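You operate a simulated robot arm through the tools that you are given. There is no shell and no other tool. Be economical: measure what you need, move in short steps, check, and stop when the job is done.

The job below is to be done with a simulated two-armed robot. You get a single attempt, and the scene is never put back.

JOB
Vent the vacuum box and move its stub to the carousel's green cell.
Fine: vent knob to VENT, lock paddle up, lid open; brake at tight before you seat it.

The check looks at the end state, three seconds after you hand in, the way a careful person would. Anything else that was tipped, shoved, dropped, spilled or broken makes it a failure. A push-on lid holds only when it is set on centred and level and pressed home; a screw cap is set on level and turned clockwise until tight.

ROBOT AND FRAMES
Two 7-joint arms with fingered hands on one trunk, on a base that drives. Base frame: it is fixed to the floor where the robot stands at the start and does not move with it; the origin is under the middle of the robot, x ahead of it, y to its left, z up; the surface under the hand at the start is at about z = 760. Readings come in mm, rad, newtons and seconds.
The left shoulder is at the start at [208, 180, 1070], the right one opposite. Places, roughly: air valve knob [800, 200, 800]; brake switch of the carousel [800, 400, 800]; flat blue air key [800, 100, 800]; gauge key [800, 0, 800]; green carousel knob [700, 0, 800]; green cell of the carousel [700, 200, 800]; heat knob of the carousel [800, 400, 800]; lid of the vacuum box [500, 100, 800]; lock paddle [500, 0, 800]; orange heat switch [800, 0, 800]; pump paddle [500, 0, 800]; start key of the purple box [600, 500, 800]; vent knob [500, 0, 800]. Payload 3.7 kg a hand.
The TCP of each hand is the grasp point between the finger pads, 25 mm short of the fingertips. In the tool frame z runs along the fingers and y along their closing line. Largest opening 88 mm; the body of the gripper starts 29 mm behind the TCP. The gripper is a hand of 5 fingers: y runs from the thumb to the fingers, the wrist lies at [-13, -97, -162] in the tool frame.
Orientation is told as [roll, pitch, yaw] about the base's x, y, z axes, in that order, counted from this pose: with the fingers straight down and the wrist toward the robot, the tool's x, y and z point along [0, 1, 0], [1, 0, 0] and [0, 0, -1] of the base frame.

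CONTROLS
- The arms move only by the tool jog_arm. It takes "left_deltas", "right_deltas" or both (then of equal length, played together; a hand with none holds still); each is a list of rows, each an object (a shift or turn left out is 0) with "xyz": the shift along the tool's x, y, z in mm, a list of three; "rot": the turn, a rotation vector about the tool's x, y, z in rad, a list of three. In form: [{"xyz": [x, y, z], "rot": [rx, ry, rz]}, ...]. A call has 1 to 12 rows; each row is the pose to reach, as a shift and turn from the pose commanded when the call began, along the tool's axes at that moment. A row lasts 0.2 s, in which the tool goes at most 50 mm and 0.15 rad; a call with a longer step from one row to the next is refused whole. Where a pose cannot be reached the arm comes as near as it can. A force on the tool above 40 N (or 10 N above the force at the start of the call, whichever is more), or a blocked arm, ends the call early, and 0.2 s more pass. In this call time passes only in rows, and 0.2 s behind the last. The reply holds the time, the measured pose of the TCP, the force on the tool along the base axes, the opening and the grip force, in the units named above and with some noise, with the torque about the TCP (base axes, N m) and any sound that the robot's microphone picked up.
- Cameras (640 x 400 px; columns grow to the right, rows downward): "scene" is now at [329.9, 83.3, 1220.3]; the picture's right is [0.24, -0.97, 0.04], its down [-0.42, -0.14, -0.89] and it looks along [0.87, 0.20, -0.45] (base axes); focal length 214 px, centre (320, 200). "left" rides on the left gripper at [-59, -79, -105] in its tool frame; the picture's right is [-0.73, -0.32, 0.61], its down [0.62, -0.68, 0.38] and it looks along [0.29, 0.66, 0.70] (tool axes); focal length 234 px, centre (320, 200). "right" rides on the right gripper at [59, -79, -105] in its tool frame; the picture's right is [-0.73, 0.32, -0.61], its down [-0.62, -0.68, 0.38] and it looks along [-0.29, 0.66, 0.70] (tool axes); focal length 234 px, centre (320, 200).
- snapshot(camera): a new picture of that camera. No time passes.
- lift_body(by): slides the trunk up (or, below 0, down) by that many mm; the arms and the scene camera ride with it, the base frame stays. It gives what a move gives, with no picture.
- drive_base(legs): drives the robot by 1 to 6 legs, each [ahead, left, turn to the left] in mm, mm and rad, along the robot's own axes; the way and the turn of a leg run together, so that a leg with both is an arc; at most 1500 mm and 3.142 rad a leg. The arms and the cameras ride along, it lands a little off, and it stops where it bumps. It gives what a move gives.
- finger_targets(index, middle, ring, little, thumb_bend, thumb_turn, hand): sets how far each is bent, from 0 (flat) to 100 (curled in); at 30 the hand is open as for a grip, at 70 the pads meet at the TCP. One left out holds its place. A second passes; each finger stops where it meets its share of the squeeze, and holds until it gets a number again. It is the only way to open and close the hand. It gives what a move gives, with no picture; readings hold the bend of each and the force on index, middle, ring, little, thumb and palm. thumb_turn goes from beside the hand (0) to across from the fingers (100), as for a grip.
- head_to(pan, tilt): turns the head with the scene camera to pan (to the left, within 1.396 rad either way) and tilt (down, from -0.506 to 1.204), counted from straight ahead of the robot. It gives what a move gives.
- pixel_to_xyz(camera, pixels): there is no depth. For up to 12 entries [column, row, z] of the newest picture of that camera ("zoom" is the newest enlarged one), the place [x, y] in the base frame at which the ray of that pixel passes the height z, good to about 2 mm. No time passes.
- inspect(camera, box): a new picture of the part [left, top, right, bottom] of that camera's present view, enlarged. No time passes.
- close_job(): hands the job in; it is judged then, once.

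Work in short steps. Measure before you move; look again where a grasp or a placing could have gone wrong, and mend it. You have 80 turns and 58 pictures in all, those below and enlarged ones among them. Open the grippers and draw the arms clear of the work before you hand the job in, unless the task says otherwise; then end with one line.

The tools are called after "Request:" as a command line: name --argument value ..., lists and objects as JSON in quotes. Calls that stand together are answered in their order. jog_arm: Moves the arms, as the interface text tells. Its arguments: {"type":"object","properties":{"left_deltas":{"type":"array","items":{"type":"object","properties":{"xyz":{"type":"array","items":{"type":"number"}},"rot":{"type":"array","items":{"type":"number"}}}}},"right_deltas":{"type":"array","items":{"type":"object","properties":{"xyz":{"type":"array","items":{"type":"number"}},"rot":{"type":"array","items":{"type":"number"}}}}}},"required":[]} The other tools are called the same way: lift_body (by) slides the trunk up or down; finger_targets (index, middle, ring, little, thumb_bend, thumb_turn, hand) moves the fingers one by one; drive_base (legs) drives the base; head_to (pan, tilt) turns the head that bears the scene camera; snapshot (camera) takes a picture; pixel_to_xyz (camera, pixels) gives the place at which the rays of pixels pass given heights; inspect (camera, box) takes an enlarged picture of a part of a camera's view; close_job () hands the job in.

At the start:

```text
time: 0.0
left_tcp_pos: [428.8, 454.2, 1147.5]
left_orientation: [-0.034, -0.016, 0.008]
left_contact_force: [-0.3, 0.2, -0.6]
left_wrist_torque: [-0.02, 0.04, 0.02]
left_grip_width: 87.7
left_grasp_force: 0.2
left_shape: jaw
left_bend: [30.0, 30.0, 30.0, 30.0, 30.0, 98.0]
left_finger forces: [0.1, 0.1, 0.0, 0.0, 0.0, 0.1]
right_tcp_pos: [512.0, -66.4, 1085.2]
right_orientation: [-0.044, -0.002, 0.014]
right_contact_force: [-0.1, 0.3, 0.2]
right_wrist_torque: [-0.03, -0.02, -0.03]
right_grip_width: 87.6
right_grasp_force: 0.1
right_shape: jaw
right_bend: [30.0, 30.0, 30.0, 30.0, 30.0, 98.0]
right_finger forces: [0.0, 0.0, 0.0, 0.1, 0.0, 0.0]
trunk travel left (down, up): [-100.0, 316.0]
robot x, y, heading: [2.2, 18.6, 0.009]
head pan, tilt: [0.7, 1.201]
```

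scene: 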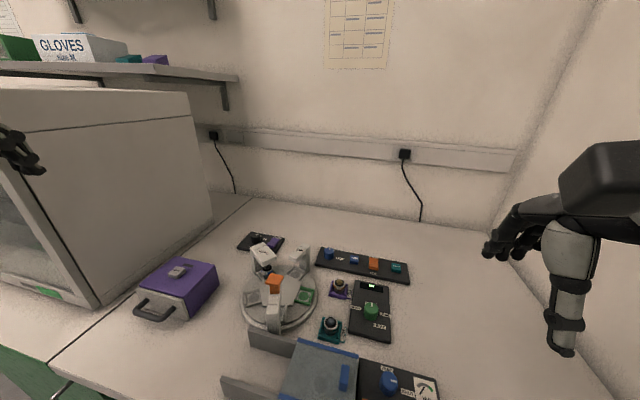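
right: 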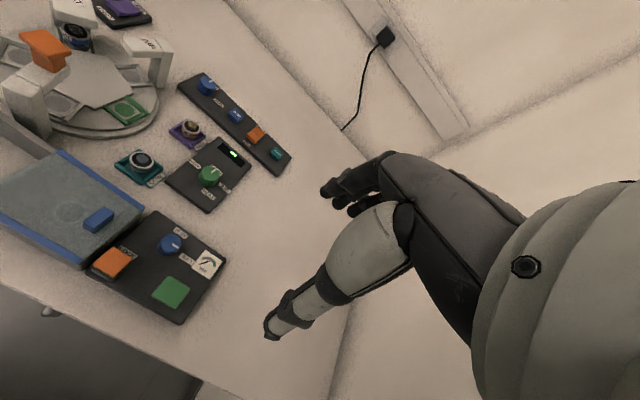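
left: 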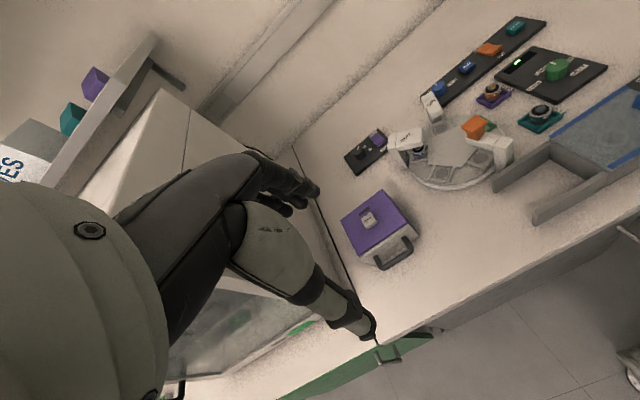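

The scene picture shows the vacuum box at the bottom (around 320,370), the carousel at (278,295) and the control panel at (390,385). I tilt the head down to see the box fully.

Request:
head_to --pan 0.0 --tilt 0.9

Request:
snapshot --camera "scene"

Request:
inspect --camera "right" --box '[0, 0, 300, 330]'

```text
time: 1.1
left_tcp_pos: [426.7, 451.0, 1149.9]
left_orientation: [-0.033, -0.017, 0.011]
left_contact_force: [-0.6, 0.5, 0.4]
left_wrist_torque: [-0.01, -0.07, 0.03]
left_grip_width: 88.1
left_grasp_force: 0.1
left_shape: jaw
left_bend: [30.0, 30.0, 30.0, 30.0, 30.0, 98.0]
left_finger forces: [0.1, 0.1, 0.0, 0.1, 0.0, 0.0]
right_tcp_pos: [510.4, -63.3, 1085.2]
right_orientation: [-0.041, -0.003, 0.028]
right_contact_force: [-0.5, -0.8, 0.0]
right_wrist_torque: [0.01, 0.01, 0.02]
right_grip_width: 87.8
right_grasp_force: 0.0
right_shape: jaw
right_bend: [30.0, 30.0, 30.0, 30.0, 30.0, 98.0]
right_finger forces: [0.0, 0.1, 0.0, 0.0, 0.0, 0.0]
trunk travel left (down, up): [-100.0, 316.0]
robot x, y, heading: [2.1, 15.2, 0.014]
head pan, tilt: [0.0, 0.901]
```

```text
54 pictures are left
```

scene: 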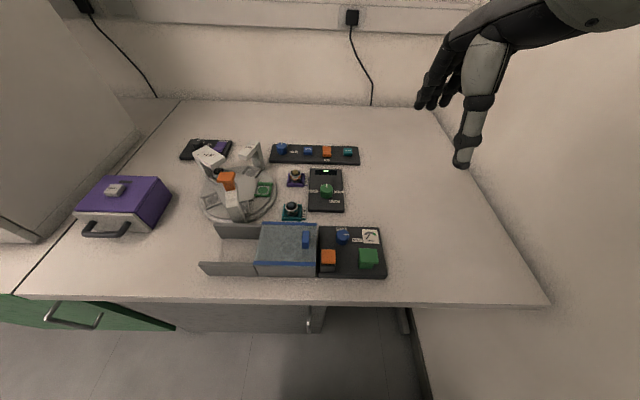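

```text
1.21 times, centred on (150, 165) of right
```

zoom: 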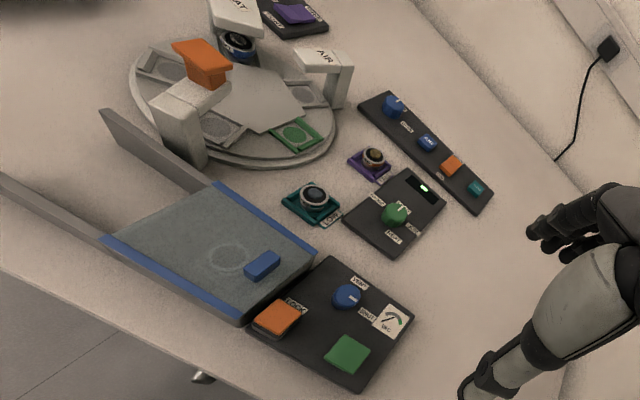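

Now I enlarge the three control groups to read the labels.

Request:
inspect --camera "scene" --box '[250, 215, 400, 285]'

Request:
inspect --camera "scene" --box '[265, 135, 375, 225]'

Request:
inspect --camera "scene" --box '[170, 130, 290, 230]'

Request:
inspect --camera "right" --box '[70, 120, 270, 330]'

```text
4.27 times, centred on (325, 250) of scene
```

zoom: 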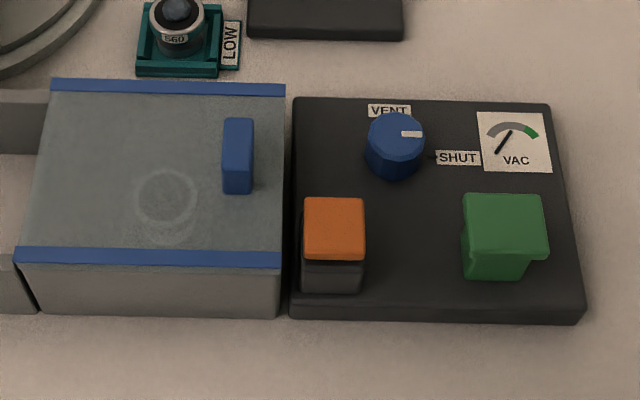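

```text
4.44 times, centred on (320, 180) of scene
```

zoom: 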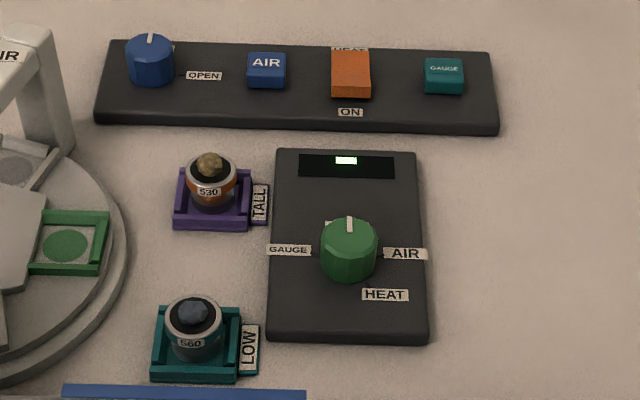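

```text
4.00 times, centred on (230, 180) of scene
```

zoom: 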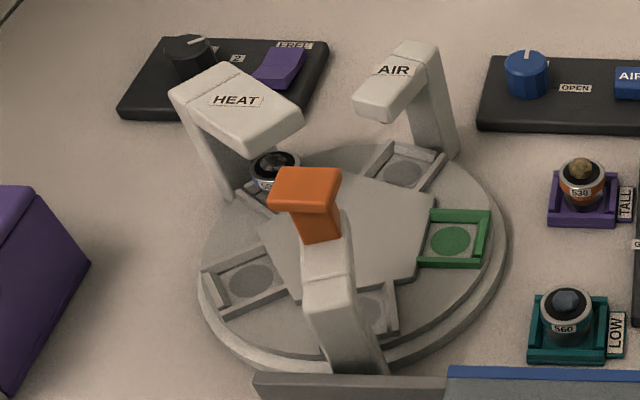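

```text
1.90 times, centred on (170, 225) of right
```

zoom: 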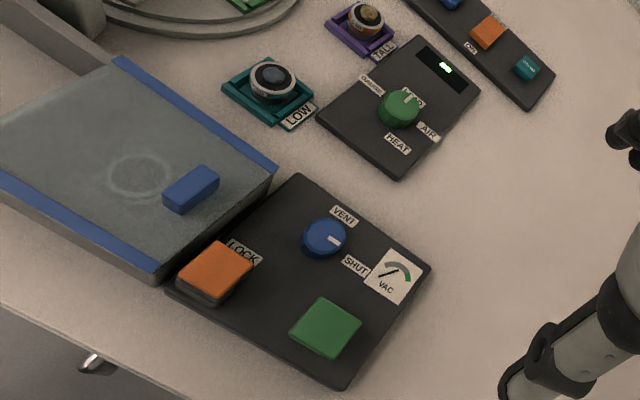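

I triangulate the controls with the scene and the enlarged right view, each at several heights.

Request:
pixel_to_xyz --camera "scene" --pixels '[[342.6, 233.6, 790], [342.6, 233.6, 830], [328.3, 254, 790], [328.3, 254, 830], [367.9, 252, 790], [367.9, 252, 830], [305.8, 235, 790], [305.8, 235, 850], [289.2, 249.5, 790], [289.2, 249.5, 830], [265, 190, 780], [231, 177, 850]]'

Request:
pixel_to_xyz --camera "zoom" --pixels '[[325, 235, 790], [325, 235, 830], [215, 265, 790], [215, 265, 830], [327, 322, 790], [327, 322, 830], [191, 182, 790], [191, 182, 850], [140, 176, 790], [140, 176, 830], [275, 164, 830], [112, 56, 830]]'

```text
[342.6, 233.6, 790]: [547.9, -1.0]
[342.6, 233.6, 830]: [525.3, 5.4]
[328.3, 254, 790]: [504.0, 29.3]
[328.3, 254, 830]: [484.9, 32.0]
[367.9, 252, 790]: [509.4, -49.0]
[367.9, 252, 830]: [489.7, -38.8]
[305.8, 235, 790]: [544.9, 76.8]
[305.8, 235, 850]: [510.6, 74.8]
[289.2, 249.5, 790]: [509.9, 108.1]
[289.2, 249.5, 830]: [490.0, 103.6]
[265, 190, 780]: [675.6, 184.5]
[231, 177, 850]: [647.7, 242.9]
```

```text
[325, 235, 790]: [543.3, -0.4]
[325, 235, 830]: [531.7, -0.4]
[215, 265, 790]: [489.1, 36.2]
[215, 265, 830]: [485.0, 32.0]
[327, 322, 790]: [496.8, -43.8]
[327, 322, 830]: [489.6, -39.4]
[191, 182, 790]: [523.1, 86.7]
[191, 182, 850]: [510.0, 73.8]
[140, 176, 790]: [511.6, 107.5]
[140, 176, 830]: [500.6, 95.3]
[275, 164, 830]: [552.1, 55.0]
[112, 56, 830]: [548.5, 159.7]
```

The knob top is about (538,0,807), the lock paddle top (485,32,830), the pump paddle (490,-39,830), the lid handle top (510,75,850) and the stub (510,108). I lower the right hand toward the paddles for a close look.

Request:
jog_arm --right_deltas '[{"xyz": [0, -25, 40]}, {"xyz": [0, -50, 80]}, {"xyz": [0, -80, 115]}, {"xyz": [0, -90, 150]}]'

Request:
snapshot --camera "right"

```text
time: 2.1
left_tcp_pos: [449.6, 412.2, 1150.9]
left_orientation: [0.0, 0.008, 0.002]
left_contact_force: [0.0, 0.2, -0.4]
left_wrist_torque: [-0.02, 0.0, 0.01]
left_grip_width: 87.8
left_grasp_force: 0.0
left_shape: jaw
left_bend: [30.0, 30.0, 30.0, 30.0, 30.0, 98.0]
left_finger forces: [0.1, 0.0, 0.1, 0.1, 0.1, 0.0]
right_tcp_pos: [547.5, -50.7, 946.6]
right_orientation: [-0.009, 0.022, 0.008]
right_contact_force: [1.3, 0.6, -0.5]
right_wrist_torque: [-0.03, -0.01, 0.03]
right_grip_width: 88.0
right_grasp_force: 0.0
right_shape: jaw
right_bend: [30.0, 30.0, 30.0, 30.0, 30.0, 98.0]
right_finger forces: [0.0, 0.1, 0.1, 0.0, 0.0, 0.0]
right hand out of reach, approached as far as the arm can: row 1, 2, 3, 4
trunk travel left (down, up): [-100.0, 316.0]
robot x, y, heading: [0.5, 15.7, 0.007]
head pan, tilt: [0.0, 0.901]
```

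```text
48 pictures are left
```

right: 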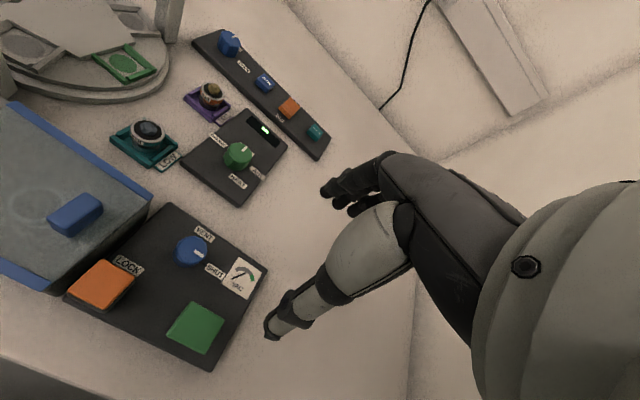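

The arm stopped where it can reach; the view is still closer. I enlarge the vacuum panel to judge the paddles' state.

Request:
inspect --camera "right" --box '[20, 190, 280, 380]'

Request:
inspect --camera "left" --box '[300, 60, 640, 280]'

```text
2.11 times, centred on (150, 285) of right
```

zoom: 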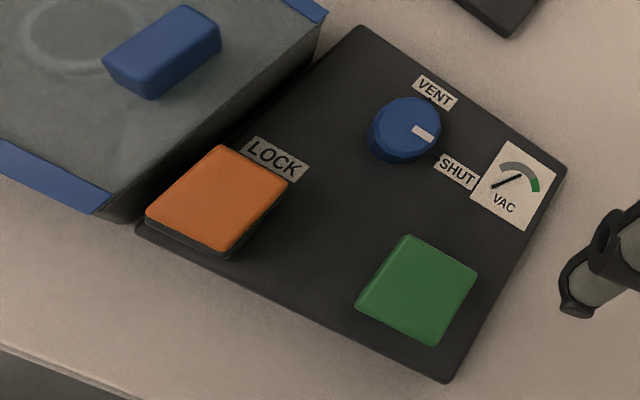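

```text
1.82 times, centred on (470, 170) of left
```

zoom: 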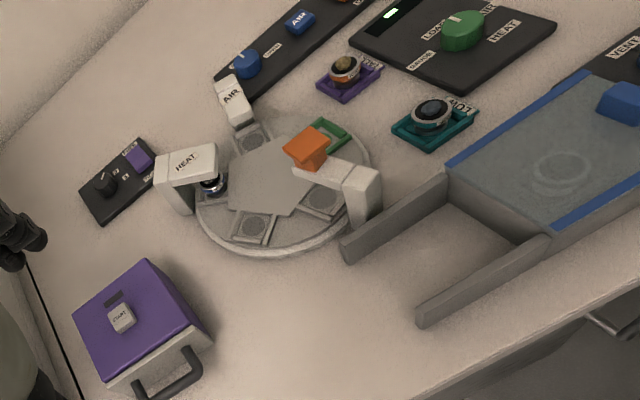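

The panel paddles are not yet clear. I turn the right hand by +90° yaw (wrist toward -y), which reaches better here and gives a nearer view from the right side.

Request:
jog_arm --right_deltas '[{"xyz": [0, 30, 0], "rot": [0, 0, -0.14]}, {"xyz": [0, 50, 0], "rot": [0, 0, -0.28]}, {"xyz": [0, 60, 0], "rot": [0, 0, -0.42]}, {"xyz": [0, 60, 0], "rot": [0, 0, -0.56]}, {"xyz": [0, 60, 0], "rot": [0, 0, -0.7]}, {"xyz": [0, 60, 0], "rot": [0, 0, -0.84]}, {"xyz": [0, 60, 0], "rot": [0, 0, -0.98]}, {"xyz": [0, 60, 0], "rot": [0, 0, -1.12]}, {"xyz": [0, 60, 0], "rot": [0, 0, -1.26]}, {"xyz": [0, 60, 0], "rot": [0, 0, -1.4]}, {"xyz": [0, 60, 0], "rot": [0, 0, -1.54]}]'

Request:
snapshot --camera "right"

```text
time: 4.5
left_tcp_pos: [439.8, 428.4, 1152.9]
left_orientation: [-0.012, -0.003, 0.008]
left_contact_force: [-0.2, 0.1, 0.6]
left_wrist_torque: [0.01, 0.01, 0.01]
left_grip_width: 87.8
left_grasp_force: 0.1
left_shape: jaw
left_bend: [30.0, 30.0, 30.0, 30.0, 30.0, 98.0]
left_finger forces: [0.0, 0.0, 0.0, 0.1, 0.0, 0.0]
right_tcp_pos: [599.2, -36.0, 951.2]
right_orientation: [0.012, 0.022, 1.557]
right_contact_force: [-0.7, 0.0, 0.4]
right_wrist_torque: [0.01, 0.0, 0.0]
right_grip_width: 87.5
right_grasp_force: 0.2
right_shape: jaw
right_bend: [30.0, 30.0, 30.0, 30.0, 30.0, 98.0]
right_finger forces: [0.0, 0.0, 0.0, 0.0, 0.1, 0.1]
trunk travel left (down, up): [-100.0, 316.0]
robot x, y, heading: [-2.7, 14.4, 0.008]
head pan, tilt: [0.0, 0.901]
```

```text
45 pictures are left
```

right: 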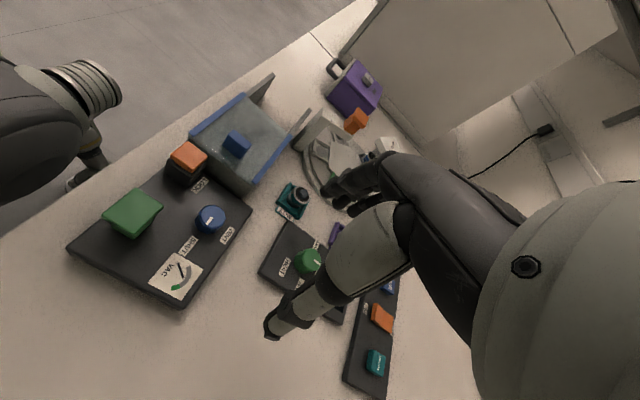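

Now the panel is seen from the right side; I enlarge the area (60–260, 130–300).

Request:
inspect --camera "right" --box '[70, 90, 270, 290]'

```text
2.00 times, centred on (170, 190) of right
```

zoom: 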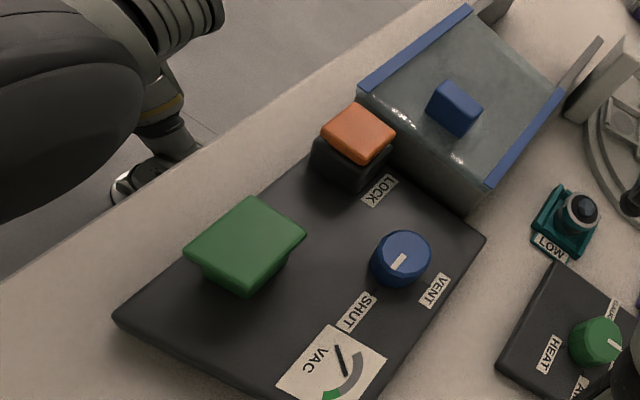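

The orange lock cap sits on a dark block. I check its tilt by triangulating its far and near edges between the two views, plus knob, handle and green paddle.

Request:
pixel_to_xyz --camera "zoom" --pixels '[[385, 147, 810], [385, 147, 830], [339, 117, 810], [339, 117, 830], [402, 247, 800], [402, 247, 820], [445, 92, 840], [445, 92, 860], [279, 214, 820], [225, 230, 820], [279, 214, 835], [225, 230, 835]]'

Request:
pixel_to_xyz --camera "scene" --pixels '[[328.2, 249.5, 810], [328.2, 249.5, 830], [328.2, 260.5, 810], [328.2, 260.5, 830], [342.8, 233, 800], [342.8, 233, 820], [305.8, 228.5, 840], [305.8, 228.5, 860], [366, 249, 820], [366, 260, 820], [366, 249, 835], [366, 260, 835]]'

```text
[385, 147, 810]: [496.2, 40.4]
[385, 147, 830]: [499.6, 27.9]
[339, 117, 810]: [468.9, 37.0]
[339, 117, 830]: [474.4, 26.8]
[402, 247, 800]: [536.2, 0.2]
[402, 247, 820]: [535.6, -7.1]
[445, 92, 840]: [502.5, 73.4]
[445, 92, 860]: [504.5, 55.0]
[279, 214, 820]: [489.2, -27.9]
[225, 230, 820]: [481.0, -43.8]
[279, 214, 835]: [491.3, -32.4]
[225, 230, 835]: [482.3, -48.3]
```

```text
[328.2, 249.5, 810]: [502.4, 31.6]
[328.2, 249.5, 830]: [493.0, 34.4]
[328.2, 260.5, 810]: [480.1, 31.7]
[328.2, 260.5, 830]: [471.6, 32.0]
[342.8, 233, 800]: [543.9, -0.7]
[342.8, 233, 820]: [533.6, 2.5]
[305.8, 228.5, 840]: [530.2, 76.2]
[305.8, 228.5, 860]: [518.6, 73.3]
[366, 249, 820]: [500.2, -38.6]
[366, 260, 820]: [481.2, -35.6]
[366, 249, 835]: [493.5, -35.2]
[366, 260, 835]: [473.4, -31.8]
```

The near edge of the orange cap is a few mm higher than the far edge, so it looks like a rocker pressed at the LOCK end. First the vent knob (dia ≈30 at (537,0,807)): I raise the trunk for better elbow room and pre-close the right hand to about 50 mm.

Request:
lift_body --by 80

Request:
finger_targets --hand "right" --index 46 --middle 46 --ring 46 --little 46 --thumb_bend 46 --thumb_turn 100

Request:
jog_arm --right_deltas '[{"xyz": [6, 4, 12], "rot": [0, 0, 0.15]}, {"xyz": [12, 8, 24], "rot": [0, 0, 0.3]}, {"xyz": [18, 12, 36], "rot": [0, 0, 0.45]}, {"xyz": [24, 15, 48], "rot": [0, 0, 0.6]}, {"xyz": [30, 18, 60], "rot": [0, 0, 0.75]}, {"xyz": [36, 21, 72], "rot": [0, 0, 0.9]}, {"xyz": [42, 24, 84], "rot": [0, 0, 1.05]}, {"xyz": [48, 27, 96], "rot": [0, 0, 1.2]}, {"xyz": [54, 30, 108], "rot": [0, 0, 1.35]}, {"xyz": [60, 33, 120], "rot": [0, 0, 1.5]}, {"xyz": [62, 36, 130], "rot": [0, 0, 1.65]}, {"xyz": [62, 36, 131], "rot": [0, 0, 1.8]}]'

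Request:
snapshot --camera "right"

Request:
snapshot --camera "scene"

```text
time: 5.6
left_tcp_pos: [447.9, 416.8, 1235.0]
left_orientation: [0.0, 0.0, 0.007]
left_contact_force: [0.1, 0.0, 0.4]
left_wrist_torque: [0.02, 0.02, -0.02]
left_grip_width: 87.5
left_grasp_force: 0.1
left_shape: jaw
left_bend: [30.0, 30.0, 30.0, 30.0, 30.0, 98.0]
left_finger forces: [0.0, 0.0, 0.1, 0.0, 0.1, 0.0]
right_tcp_pos: [604.8, -48.2, 1024.7]
right_orientation: [0.017, 0.012, 1.554]
right_contact_force: [0.4, 0.6, 0.5]
right_wrist_torque: [0.01, 0.0, -0.01]
right_grip_width: 87.9
right_grasp_force: 0.1
right_shape: jaw
right_bend: [30.0, 30.0, 30.0, 30.0, 30.0, 98.0]
right_finger forces: [0.1, 0.1, 0.1, 0.1, 0.0, 0.0]
trunk travel left (down, up): [-180.0, 236.0]
robot x, y, heading: [-1.9, 19.7, 0.007]
head pan, tilt: [0.0, 0.901]
```

```text
time: 6.6
left_tcp_pos: [447.0, 415.7, 1235.9]
left_orientation: [0.0, 0.0, 0.007]
left_contact_force: [-0.5, -0.6, -0.4]
left_wrist_torque: [0.0, 0.01, 0.01]
left_grip_width: 87.5
left_grasp_force: 0.0
left_shape: jaw
left_bend: [30.0, 30.0, 30.0, 30.0, 30.0, 98.0]
left_finger forces: [0.0, 0.0, 0.1, 0.1, 0.0, 0.0]
right_tcp_pos: [604.5, -47.4, 1028.1]
right_orientation: [0.016, 0.009, 1.552]
right_contact_force: [0.2, -0.4, 0.0]
right_wrist_torque: [0.01, -0.04, 0.0]
right_grip_width: 50.8
right_grasp_force: 0.1
right_shape: fingers
right_bend: [46.0, 46.0, 46.0, 46.0, 46.0, 99.0]
right_finger forces: [0.1, 0.1, 0.1, 0.1, 0.0, 0.0]
trunk travel left (down, up): [-180.0, 236.0]
robot x, y, heading: [1.2, 18.9, 0.005]
head pan, tilt: [0.0, 0.901]
```

```text
time: 9.2
left_tcp_pos: [447.2, 414.5, 1235.5]
left_orientation: [0.001, -0.001, 0.007]
left_contact_force: [0.4, 0.2, 0.6]
left_wrist_torque: [-0.01, -0.01, 0.0]
left_grip_width: 87.7
left_grasp_force: 0.1
left_shape: jaw
left_bend: [30.0, 30.0, 30.0, 30.0, 30.0, 98.0]
left_finger forces: [0.0, 0.1, 0.0, 0.1, 0.0, 0.0]
right_tcp_pos: [540.1, -12.5, 895.6]
right_orientation: [-0.013, 0.012, -0.247]
right_contact_force: [0.4, -0.7, 0.1]
right_wrist_torque: [0.02, -0.03, -0.01]
right_grip_width: 50.9
right_grasp_force: 0.0
right_shape: fingers
right_bend: [46.0, 46.0, 46.0, 46.0, 46.0, 99.0]
right_finger forces: [0.1, 0.0, 0.1, 0.1, 0.1, 0.0]
trunk travel left (down, up): [-180.0, 236.0]
robot x, y, heading: [3.1, 19.0, 0.007]
head pan, tilt: [0.0, 0.901]
```

```text
43 pictures are left
```

right: 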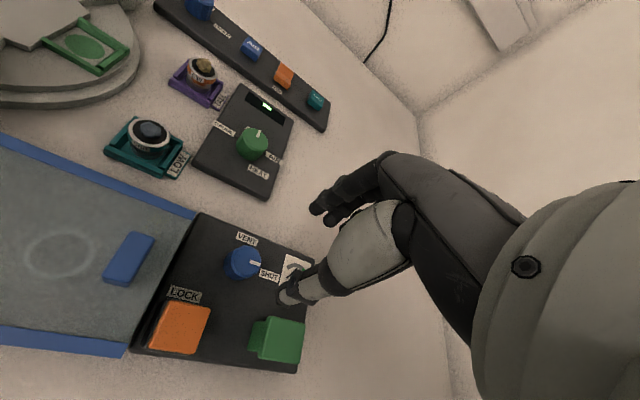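

```text
42 pictures are left
```

scene: 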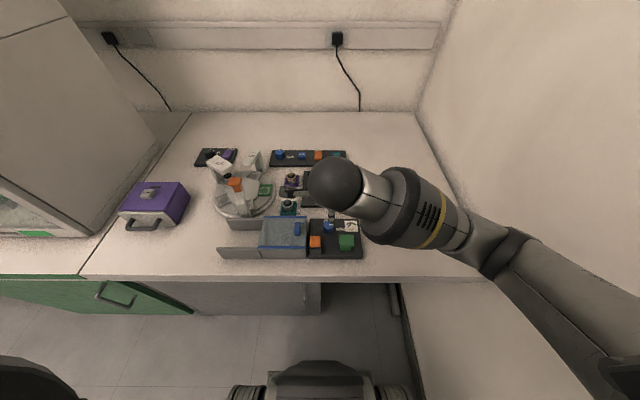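

I check where the knob (243,260) and label lie from this closer view.

Request:
pixel_to_xyz --camera "right" --pixels '[[243, 257, 805], [237, 256, 805], [249, 256, 805], [205, 214, 772], [131, 350, 772], [300, 370, 772], [182, 305, 825], [170, 351, 825], [195, 216, 830], [136, 245, 850], [60, 257, 790]]'

```text
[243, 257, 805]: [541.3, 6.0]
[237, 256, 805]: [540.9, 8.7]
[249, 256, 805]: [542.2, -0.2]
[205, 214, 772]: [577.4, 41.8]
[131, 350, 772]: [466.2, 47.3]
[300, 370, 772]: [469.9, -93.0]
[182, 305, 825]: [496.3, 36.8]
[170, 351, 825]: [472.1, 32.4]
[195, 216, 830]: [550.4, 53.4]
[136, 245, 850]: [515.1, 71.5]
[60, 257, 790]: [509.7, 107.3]
```

The knob is at about (540,3). I shift +15 mm in y and lower to about z = 835, then look.

Request:
jog_arm --right_deltas '[{"xyz": [14.5, -3.7, 20]}, {"xyz": [14.5, -3.7, 40]}, {"xyz": [14.5, -3.7, 60]}]'

Request:
snapshot --camera "right"

```text
time: 10.0
left_tcp_pos: [446.5, 415.7, 1234.7]
left_orientation: [0.0, 0.0, 0.006]
left_contact_force: [0.4, 0.9, 0.1]
left_wrist_torque: [-0.02, 0.01, -0.03]
left_grip_width: 87.5
left_grasp_force: 0.0
left_shape: jaw
left_bend: [30.0, 30.0, 30.0, 30.0, 30.0, 98.0]
left_finger forces: [0.0, 0.1, 0.0, 0.0, 0.0, 0.0]
right_tcp_pos: [538.3, 3.0, 836.6]
right_orientation: [-0.011, 0.013, -0.247]
right_contact_force: [0.5, 0.4, 0.4]
right_wrist_torque: [-0.02, 0.02, 0.01]
right_grip_width: 50.6
right_grasp_force: 0.0
right_shape: fingers
right_bend: [46.0, 46.0, 46.0, 46.0, 46.0, 99.0]
right_finger forces: [0.1, 0.0, 0.0, 0.0, 0.1, 0.0]
trunk travel left (down, up): [-180.0, 236.0]
robot x, y, heading: [-5.5, 20.1, 0.009]
head pan, tilt: [0.0, 0.901]
```

```text
41 pictures are left
```

right: 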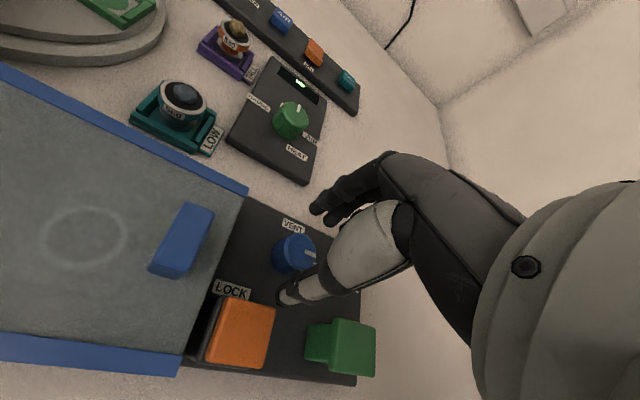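

The knob (295,252) lies between thumb tip (285,295) and finger tips (318,212). I lower 26 mm and close.

Request:
jog_arm --right_deltas '[{"xyz": [0, 0, 13]}, {"xyz": [0, 0, 27]}]'

Request:
finger_targets --hand "right" --index 70 --middle 70 --ring 70 --little 70 --thumb_bend 70

Request:
snapshot --camera "right"

```text
time: 10.6
left_tcp_pos: [445.6, 414.4, 1236.4]
left_orientation: [-0.001, -0.003, 0.008]
left_contact_force: [-0.4, -1.6, -0.1]
left_wrist_torque: [-0.01, 0.02, 0.01]
left_grip_width: 87.8
left_grasp_force: 0.2
left_shape: jaw
left_bend: [30.0, 30.0, 30.0, 30.0, 30.0, 98.0]
left_finger forces: [0.1, 0.1, 0.0, 0.0, 0.0, 0.0]
right_tcp_pos: [537.8, 2.3, 811.8]
right_orientation: [-0.01, 0.008, -0.246]
right_contact_force: [1.2, 0.1, 5.8]
right_wrist_torque: [-0.09, -0.17, 0.0]
right_grip_width: 50.5
right_grasp_force: 2.3
right_shape: fingers
right_bend: [46.0, 45.0, 46.0, 46.0, 46.0, 99.0]
right_finger forces: [0.1, 5.2, 0.1, 0.0, 0.0, 0.0]
trunk travel left (down, up): [-180.0, 236.0]
robot x, y, heading: [-0.1, 17.1, 0.008]
head pan, tilt: [0.0, 0.901]
```

```text
time: 11.6
left_tcp_pos: [445.3, 415.4, 1234.2]
left_orientation: [0.0, 0.001, 0.007]
left_contact_force: [0.2, 0.4, 0.3]
left_wrist_torque: [-0.04, 0.02, 0.02]
left_grip_width: 87.6
left_grasp_force: 0.0
left_shape: jaw
left_bend: [30.0, 30.0, 30.0, 30.0, 30.0, 98.0]
left_finger forces: [0.1, 0.0, 0.0, 0.0, 0.0, 0.0]
right_tcp_pos: [539.0, 2.5, 811.7]
right_orientation: [-0.012, 0.009, -0.246]
right_contact_force: [10.7, -1.9, 12.6]
right_wrist_torque: [-0.16, -0.43, 0.06]
right_grip_width: 18.3
right_grasp_force: 14.4
right_shape: fingers
right_bend: [61.0, 61.0, 70.0, 70.0, 62.0, 100.0]
right_finger forces: [6.0, 18.2, 0.0, 0.0, 5.4, 0.0]
trunk travel left (down, up): [-180.0, 236.0]
robot x, y, heading: [0.4, 20.4, 0.007]
head pan, tilt: [0.0, 0.901]
```

```text
40 pictures are left
```

right: 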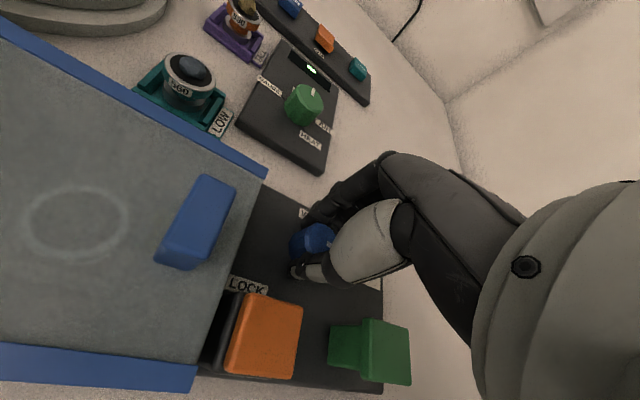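

The grip holds something about 18 mm (index, middle, thumb loaded). I turn the hand +1.55 rad in yaw (counter-clockwise) to bring SHUT to VENT.

Request:
jog_arm --right_deltas '[{"rot": [0, 0, -0.14]}, {"rot": [0, 0, -0.28]}, {"rot": [0, 0, -0.42]}, {"rot": [0, 0, -0.56]}, {"rot": [0, 0, -0.7]}, {"rot": [0, 0, -0.84]}, {"rot": [0, 0, -0.98]}, {"rot": [0, 0, -1.12]}, {"rot": [0, 0, -1.26]}, {"rot": [0, 0, -1.4]}, {"rot": [0, 0, -1.54]}, {"rot": [0, 0, -1.6]}]'

Request:
snapshot --camera "right"

```text
time: 14.2
left_tcp_pos: [445.5, 415.5, 1235.3]
left_orientation: [0.001, 0.001, 0.008]
left_contact_force: [-0.4, -0.3, -0.7]
left_wrist_torque: [-0.02, -0.03, -0.01]
left_grip_width: 87.4
left_grasp_force: 0.1
left_shape: jaw
left_bend: [30.0, 30.0, 30.0, 30.0, 30.0, 98.0]
left_finger forces: [0.0, 0.1, 0.1, 0.1, 0.0, 0.0]
right_tcp_pos: [538.7, 3.1, 809.6]
right_orientation: [0.015, 0.01, 1.356]
right_contact_force: [2.1, -0.4, 8.6]
right_wrist_torque: [-0.02, -0.05, -0.02]
right_grip_width: 18.4
right_grasp_force: 12.3
right_shape: fingers
right_bend: [64.0, 64.0, 70.0, 70.0, 61.0, 100.0]
right_finger forces: [3.8, 11.3, 0.1, 0.1, 9.1, 0.1]
trunk travel left (down, up): [-180.0, 236.0]
robot x, y, heading: [-0.5, 19.3, 0.007]
head pan, tilt: [0.0, 0.901]
```

```text
39 pictures are left
```

right: 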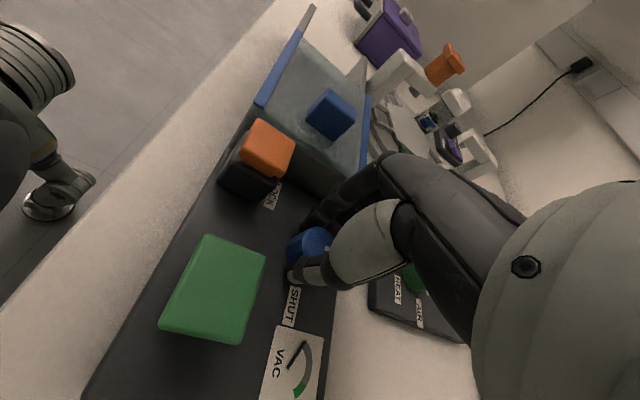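

The turn ran without blocking. I release, rise and look at the knob pointer and gauge.

Request:
finger_targets --hand "right" --index 44 --middle 44 --ring 44 --little 44 --thumb_bend 44

Request:
jog_arm --right_deltas '[{"xyz": [0, 0, -45]}, {"xyz": [0, -20, -90]}, {"xyz": [0, -40, -120]}]'

Request:
inspect --camera "right" --box '[100, 80, 340, 320]'

```text
time: 15.2
left_tcp_pos: [445.1, 415.3, 1234.9]
left_orientation: [-0.001, 0.0, 0.007]
left_contact_force: [0.1, -0.9, 0.5]
left_wrist_torque: [-0.01, 0.02, 0.02]
left_grip_width: 87.5
left_grasp_force: 0.0
left_shape: jaw
left_bend: [30.0, 30.0, 30.0, 30.0, 30.0, 98.0]
left_finger forces: [0.1, 0.0, 0.1, 0.0, 0.0, 0.0]
right_tcp_pos: [538.2, 2.9, 810.4]
right_orientation: [0.014, 0.009, 1.354]
right_contact_force: [-0.6, -2.5, 5.9]
right_wrist_torque: [0.11, -0.02, -0.01]
right_grip_width: 54.2
right_grasp_force: 3.2
right_shape: fingers
right_bend: [44.0, 47.0, 44.0, 44.0, 44.0, 99.0]
right_finger forces: [0.0, 6.4, 0.0, 0.1, 0.0, 0.0]
trunk travel left (down, up): [-180.0, 236.0]
robot x, y, heading: [-1.0, 17.1, 0.009]
head pan, tilt: [0.0, 0.901]
```

```text
time: 16.0
left_tcp_pos: [445.2, 418.7, 1234.8]
left_orientation: [-0.003, 0.001, 0.009]
left_contact_force: [0.8, -0.2, -0.9]
left_wrist_torque: [-0.02, 0.02, -0.01]
left_grip_width: 87.9
left_grasp_force: 0.0
left_shape: jaw
left_bend: [30.0, 30.0, 30.0, 30.0, 30.0, 98.0]
left_finger forces: [0.0, 0.0, 0.0, 0.1, 0.0, 0.0]
right_tcp_pos: [533.5, -31.4, 929.5]
right_orientation: [0.013, 0.014, 1.356]
right_contact_force: [-0.6, 0.4, -0.2]
right_wrist_torque: [-0.01, -0.01, 0.0]
right_grip_width: 54.5
right_grasp_force: 0.0
right_shape: fingers
right_bend: [44.0, 44.0, 44.0, 44.0, 44.0, 99.0]
right_finger forces: [0.1, 0.0, 0.0, 0.0, 0.1, 0.0]
trunk travel left (down, up): [-180.0, 236.0]
robot x, y, heading: [-3.6, 19.3, 0.006]
head pan, tilt: [0.0, 0.901]
```

```text
1.67 times, centred on (220, 200) of right
```

zoom: 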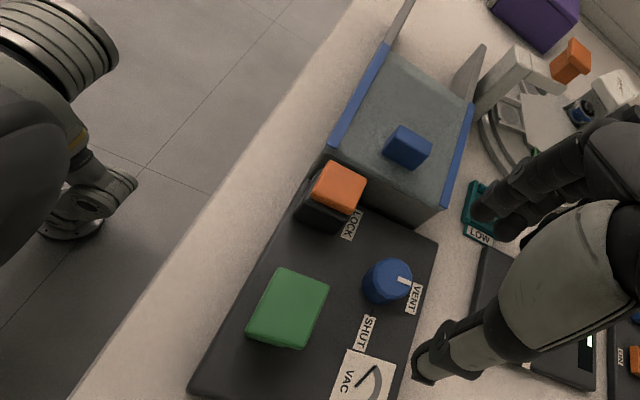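

The pointer now faces the VENT label. Next the lock paddle: I move the right camera lower and to the right to see it from a low angle.

Request:
jog_arm --right_deltas '[{"xyz": [-6, -30, 35]}, {"xyz": [-12.6, -58, 75]}, {"xyz": [-12.6, -70, 85]}]'

Request:
inspect --camera "right" --box '[120, 80, 360, 280]'

```text
time: 17.0
left_tcp_pos: [410.2, 468.1, 1234.2]
left_orientation: [-0.008, -0.006, 0.091]
left_contact_force: [-0.4, -0.2, 1.1]
left_wrist_torque: [0.05, -0.07, 0.01]
left_grip_width: 87.8
left_grasp_force: 0.1
left_shape: jaw
left_bend: [30.0, 30.0, 30.0, 30.0, 30.0, 98.0]
left_finger forces: [0.0, 0.1, 0.1, 0.0, 0.0, 0.0]
right_tcp_pos: [535.8, -26.7, 854.5]
right_orientation: [0.009, -0.02, 1.465]
right_contact_force: [-0.1, -0.1, 0.1]
right_wrist_torque: [-0.04, 0.0, 0.01]
right_grip_width: 54.5
right_grasp_force: 0.0
right_shape: fingers
right_bend: [44.0, 44.0, 44.0, 44.0, 44.0, 99.0]
right_finger forces: [0.0, 0.1, 0.0, 0.1, 0.0, 0.1]
trunk travel left (down, up): [-180.0, 236.0]
robot x, y, heading: [-1.7, 20.8, 0.092]
head pan, tilt: [0.0, 0.901]
stopped in row 3 (right hand): the arm was blocked; the commanded pose is now the measured one
```

```text
2.00 times, centred on (240, 180) of right
```

zoom: 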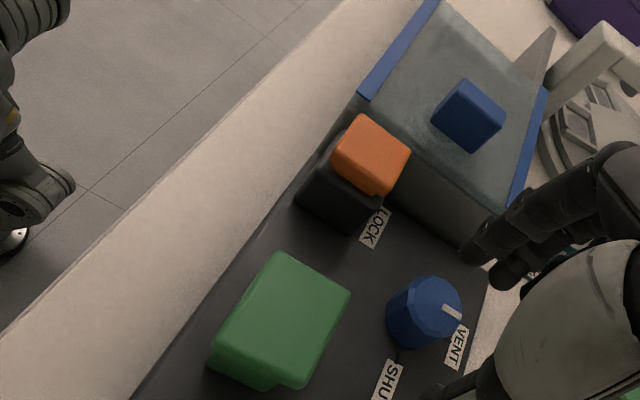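

The arm was blocked (probably the elbow at the right wall) and the base turned to 0.09, so I will stay away from that side. I take a scene enlargement of the panel for comparison.

Request:
snapshot --camera "scene"

```text
36 pictures are left
```

scene: 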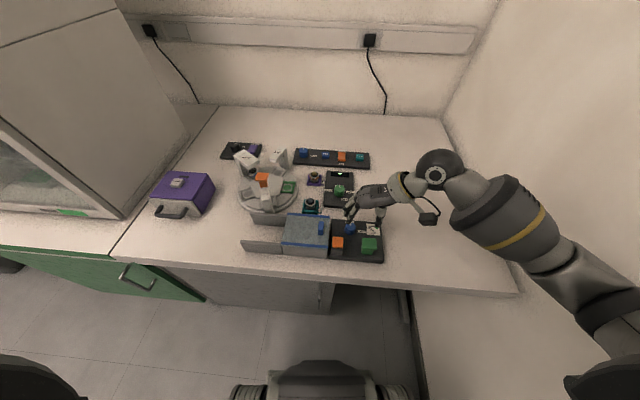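

Request:
inspect --camera "scene" --box '[315, 215, 395, 265]'

Request:
inspect --camera "scene" --box '[215, 130, 305, 220]'

```text
8.00 times, centred on (355, 240) of scene
```

zoom: 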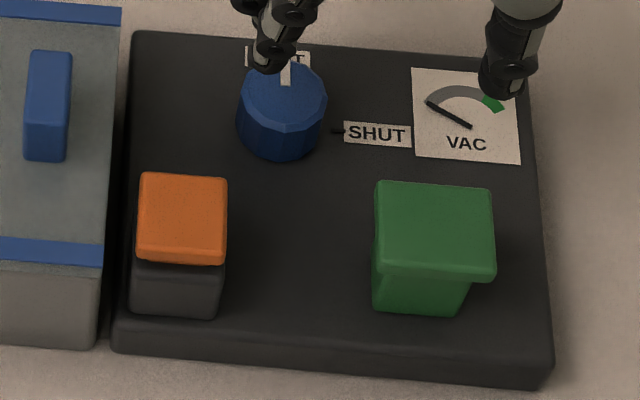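

```text
4.44 times, centred on (260, 175) of scene
```

zoom: 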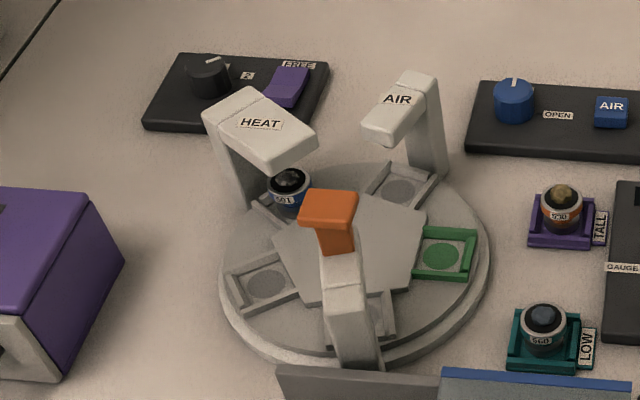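

The gauge needle has dropped out of the green, so the box is vented. The orange lock cap (x 470–500, y 18–48, top ≈827) sits on a dark block; I'll try gripping it fore and aft and lifting. I raise the trunk a bit more and bring the right hand above it with yaw 0, ring and little fingers curled.

Request:
lift_body --by 60

Request:
jog_arm --right_deltas '[{"xyz": [5, 4, 0], "rot": [0, 0, 0.14]}, {"xyz": [10, 8, 0], "rot": [0, 0, 0.28]}, {"xyz": [15, 12, 0], "rot": [0, 0, 0.42]}, {"xyz": [20, 16, 0], "rot": [0, 0, 0.56]}, {"xyz": [25, 20, 0], "rot": [0, 0, 0.7]}, {"xyz": [30, 24, 0], "rot": [0, 0, 0.84]}, {"xyz": [35, 28, 4], "rot": [0, 0, 0.98]}, {"xyz": [40, 32, 8], "rot": [0, 0, 1.12]}, {"xyz": [45, 36, 12], "rot": [0, 0, 1.26]}, {"xyz": [50, 40, 16], "rot": [0, 0, 1.4]}, {"xyz": [56, 43, 20], "rot": [0, 0, 1.45]}]'

Request:
finger_targets --hand "right" --index 48 --middle 48 --ring 90 --little 90 --thumb_bend 46

Request:
snapshot --camera "right"

```text
time: 18.0
left_tcp_pos: [416.2, 452.3, 1295.1]
left_orientation: [-0.004, -0.002, 0.078]
left_contact_force: [0.5, -0.2, -0.8]
left_wrist_torque: [0.01, 0.04, -0.02]
left_grip_width: 87.7
left_grasp_force: 0.0
left_shape: jaw
left_bend: [30.0, 30.0, 30.0, 30.0, 30.0, 98.0]
left_finger forces: [0.0, 0.0, 0.1, 0.1, 0.1, 0.0]
right_tcp_pos: [534.2, -50.6, 910.0]
right_orientation: [0.013, -0.012, 1.445]
right_contact_force: [0.0, 0.2, -0.3]
right_wrist_torque: [-0.01, 0.0, 0.01]
right_grip_width: 54.6
right_grasp_force: 0.1
right_shape: fingers
right_bend: [44.0, 44.0, 44.0, 44.0, 44.0, 99.0]
right_finger forces: [0.1, 0.0, 0.0, 0.1, 0.0, 0.0]
trunk travel left (down, up): [-240.0, 176.0]
robot x, y, heading: [2.7, 21.2, 0.076]
head pan, tilt: [0.0, 0.901]
```

```text
time: 20.4
left_tcp_pos: [413.8, 449.6, 1295.8]
left_orientation: [0.0, 0.0, 0.081]
left_contact_force: [-0.5, 0.5, -0.3]
left_wrist_torque: [0.02, -0.03, 0.01]
left_grip_width: 87.7
left_grasp_force: 0.1
left_shape: jaw
left_bend: [30.0, 30.0, 30.0, 30.0, 30.0, 98.0]
left_finger forces: [0.0, 0.0, 0.0, 0.0, 0.0, 0.1]
right_tcp_pos: [483.2, 1.0, 890.8]
right_orientation: [0.021, 0.015, -0.004]
right_contact_force: [-0.4, 0.4, 0.1]
right_wrist_torque: [-0.01, 0.0, 0.02]
right_grip_width: 54.7
right_grasp_force: 0.0
right_shape: fingers
right_bend: [44.0, 44.0, 44.0, 44.0, 44.0, 99.0]
right_finger forces: [0.0, 0.0, 0.0, 0.0, 0.1, 0.0]
trunk travel left (down, up): [-240.0, 176.0]
robot x, y, heading: [0.8, 20.7, 0.081]
head pan, tilt: [0.0, 0.901]
```

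```text
time: 21.4
left_tcp_pos: [414.4, 449.3, 1295.6]
left_orientation: [0.0, -0.002, 0.084]
left_contact_force: [0.1, 0.4, -0.9]
left_wrist_torque: [0.03, -0.01, 0.04]
left_grip_width: 88.0
left_grasp_force: 0.0
left_shape: jaw
left_bend: [30.0, 30.0, 30.0, 30.0, 30.0, 98.0]
left_finger forces: [0.0, 0.0, 0.0, 0.1, 0.0, 0.0]
right_tcp_pos: [483.4, -0.2, 889.2]
right_orientation: [0.021, 0.011, -0.002]
right_contact_force: [0.6, 0.1, 0.3]
right_wrist_torque: [0.04, 0.0, 0.04]
right_grip_width: 48.5
right_grasp_force: 0.0
right_shape: fingers
right_bend: [48.0, 48.0, 90.0, 90.0, 46.0, 99.0]
right_finger forces: [0.0, 0.0, 0.0, 0.1, 0.1, 0.0]
trunk travel left (down, up): [-240.0, 176.0]
robot x, y, heading: [0.6, 20.5, 0.082]
head pan, tilt: [0.0, 0.901]
```

```text
33 pictures are left
```

right: 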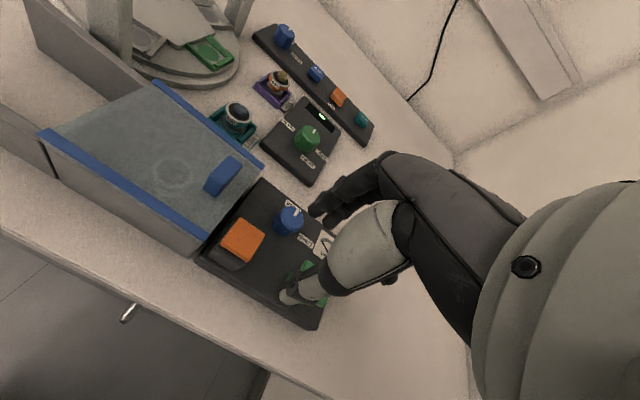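

I check the orange cap position at (243,240) from here.

Request:
inspect --camera "right" --box '[190, 190, 350, 330]'

Request:
pixel_to_xyz --camera "right" --pixels '[[243, 240, 827], [236, 221, 827], [265, 234, 820], [220, 242, 827], [248, 260, 827]]'

```text
2.86 times, centred on (270, 260) of right
```

zoom: 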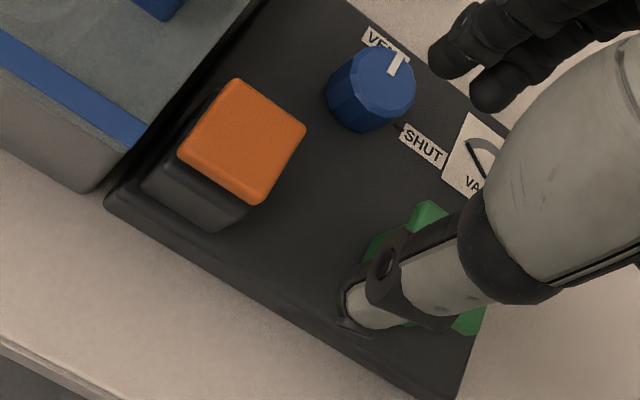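

```text
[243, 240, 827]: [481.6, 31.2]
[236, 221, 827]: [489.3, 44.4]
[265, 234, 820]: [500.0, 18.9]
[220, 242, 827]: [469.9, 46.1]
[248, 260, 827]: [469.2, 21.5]
```

The cap centre is about (484,32). I move above it and lower to around z = 822 so that fingers straddle it fore and aft.

Request:
jog_arm --right_deltas '[{"xyz": [24, 1, 0]}, {"xyz": [24, 1, 35]}, {"xyz": [24, 1, 55]}, {"xyz": [24, 1, 68]}]'

Request:
snapshot --camera "right"

```text
time: 22.4
left_tcp_pos: [414.7, 448.8, 1295.8]
left_orientation: [0.0, -0.001, 0.082]
left_contact_force: [0.5, 0.2, 0.0]
left_wrist_torque: [0.0, -0.02, -0.02]
left_grip_width: 87.8
left_grasp_force: 0.1
left_shape: jaw
left_bend: [30.0, 30.0, 30.0, 30.0, 30.0, 98.0]
left_finger forces: [0.0, 0.1, 0.0, 0.0, 0.0, 0.0]
right_tcp_pos: [483.3, 27.6, 823.4]
right_orientation: [0.022, 0.013, -0.002]
right_contact_force: [0.6, -0.3, 0.9]
right_wrist_torque: [0.0, 0.0, 0.02]
right_grip_width: 48.5
right_grasp_force: 0.0
right_shape: fingers
right_bend: [48.0, 48.0, 90.0, 90.0, 46.0, 99.0]
right_finger forces: [0.0, 0.0, 0.0, 0.1, 0.0, 0.0]
trunk travel left (down, up): [-240.0, 176.0]
robot x, y, heading: [-2.5, 18.3, 0.082]
head pan, tilt: [0.0, 0.901]
```

```text
31 pictures are left
```

right: 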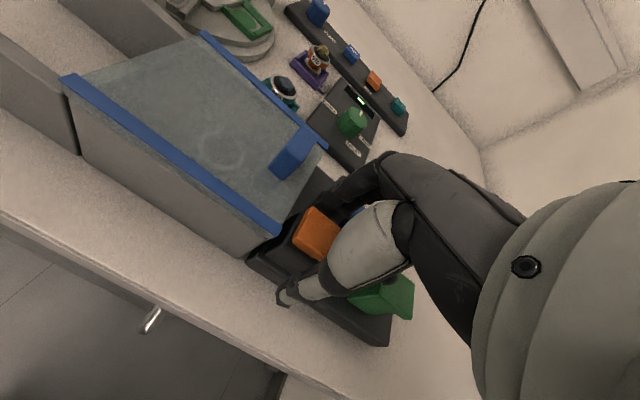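

The fingers straddle the cap freely (no force). I close index, middle and thumb on it.

Request:
finger_targets --hand "right" --index 68 --middle 68 --thumb_bend 68

Request:
jog_arm --right_deltas '[{"xyz": [0, 0, -4]}, {"xyz": [0, 0, -8]}, {"xyz": [0, 0, -12]}]'

Request:
inspect --camera "right" --box '[200, 150, 440, 350]'

```text
time: 23.4
left_tcp_pos: [416.4, 448.7, 1295.7]
left_orientation: [-0.001, 0.0, 0.082]
left_contact_force: [0.3, -0.1, -0.8]
left_wrist_torque: [0.0, -0.05, -0.02]
left_grip_width: 87.8
left_grasp_force: 0.0
left_shape: jaw
left_bend: [30.0, 30.0, 30.0, 30.0, 30.0, 98.0]
left_finger forces: [0.0, 0.0, 0.0, 0.0, 0.0, 0.0]
right_tcp_pos: [484.5, 26.8, 822.7]
right_orientation: [0.021, 0.012, -0.003]
right_contact_force: [7.3, -0.6, 1.1]
right_wrist_torque: [-0.03, -0.21, -0.02]
right_grip_width: 23.7
right_grasp_force: 9.6
right_shape: fingers
right_bend: [58.0, 60.0, 90.0, 90.0, 60.0, 100.0]
right_finger forces: [6.4, 6.6, 0.1, 0.0, 5.8, 0.0]
trunk travel left (down, up): [-240.0, 176.0]
robot x, y, heading: [-0.5, 17.8, 0.082]
head pan, tilt: [0.0, 0.901]
```

```text
time: 24.2
left_tcp_pos: [413.4, 448.7, 1296.3]
left_orientation: [0.001, -0.002, 0.082]
left_contact_force: [-0.4, 0.6, 0.9]
left_wrist_torque: [-0.02, 0.01, -0.01]
left_grip_width: 87.9
left_grasp_force: 0.1
left_shape: jaw
left_bend: [30.0, 30.0, 30.0, 30.0, 30.0, 98.0]
left_finger forces: [0.0, 0.0, 0.0, 0.1, 0.0, 0.0]
right_tcp_pos: [484.5, 24.7, 837.3]
right_orientation: [0.021, 0.011, -0.001]
right_contact_force: [4.0, -3.7, -1.5]
right_wrist_torque: [-0.09, -0.18, -0.08]
right_grip_width: 18.6
right_grasp_force: 7.9
right_shape: fingers
right_bend: [61.0, 63.0, 90.0, 90.0, 61.0, 100.0]
right_finger forces: [4.8, 7.1, 0.0, 0.1, 4.4, 0.0]
trunk travel left (down, up): [-240.0, 176.0]
robot x, y, heading: [-1.6, 20.6, 0.088]
head pan, tilt: [0.0, 0.901]
```

```text
2.00 times, centred on (320, 250) of right
```

zoom: 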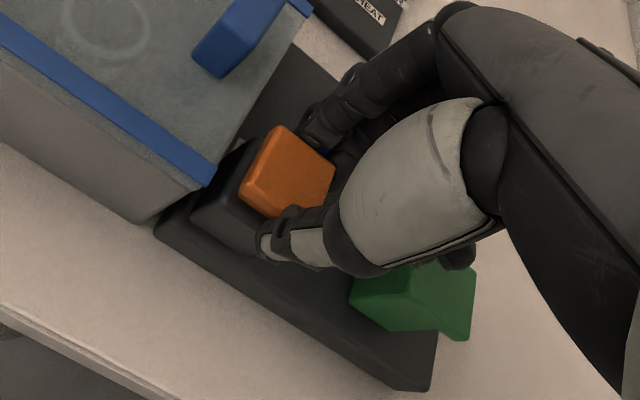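

Light load only; grip narrowed to 18.6 mm. I lift another 12 mm and check whether the cap follows.

Request:
jog_arm --right_deltas '[{"xyz": [0, 0, -6]}, {"xyz": [0, 0, -12]}]'

Request:
inspect --camera "right" --box '[200, 150, 440, 350]'

```text
time: 24.8
left_tcp_pos: [416.0, 449.2, 1294.9]
left_orientation: [0.0, 0.0, 0.082]
left_contact_force: [-0.4, 0.8, 0.1]
left_wrist_torque: [0.02, 0.0, -0.03]
left_grip_width: 87.8
left_grasp_force: 0.1
left_shape: jaw
left_bend: [30.0, 30.0, 30.0, 30.0, 30.0, 98.0]
left_finger forces: [0.0, 0.1, 0.0, 0.0, 0.0, 0.0]
right_tcp_pos: [482.7, 25.5, 847.0]
right_orientation: [0.02, 0.016, -0.001]
right_contact_force: [3.2, -2.9, -0.2]
right_wrist_torque: [0.0, -0.07, -0.04]
right_grip_width: 17.9
right_grasp_force: 5.2
right_shape: fingers
right_bend: [61.0, 64.0, 90.0, 90.0, 62.0, 100.0]
right_finger forces: [4.6, 2.6, 0.1, 0.1, 4.2, 0.0]
trunk travel left (down, up): [-240.0, 176.0]
robot x, y, heading: [-2.8, 22.0, 0.081]
head pan, tilt: [0.0, 0.901]
```

```text
2.00 times, centred on (320, 250) of right
```

zoom: 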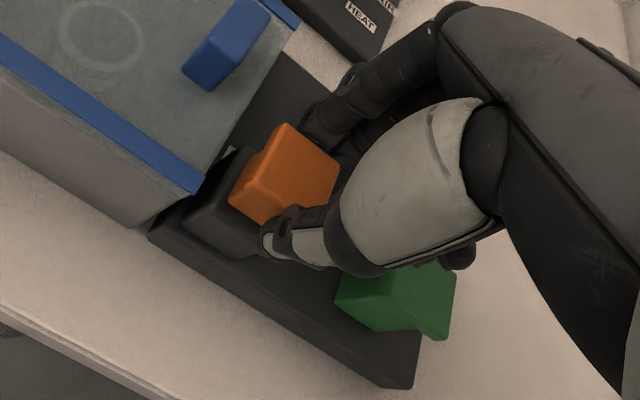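

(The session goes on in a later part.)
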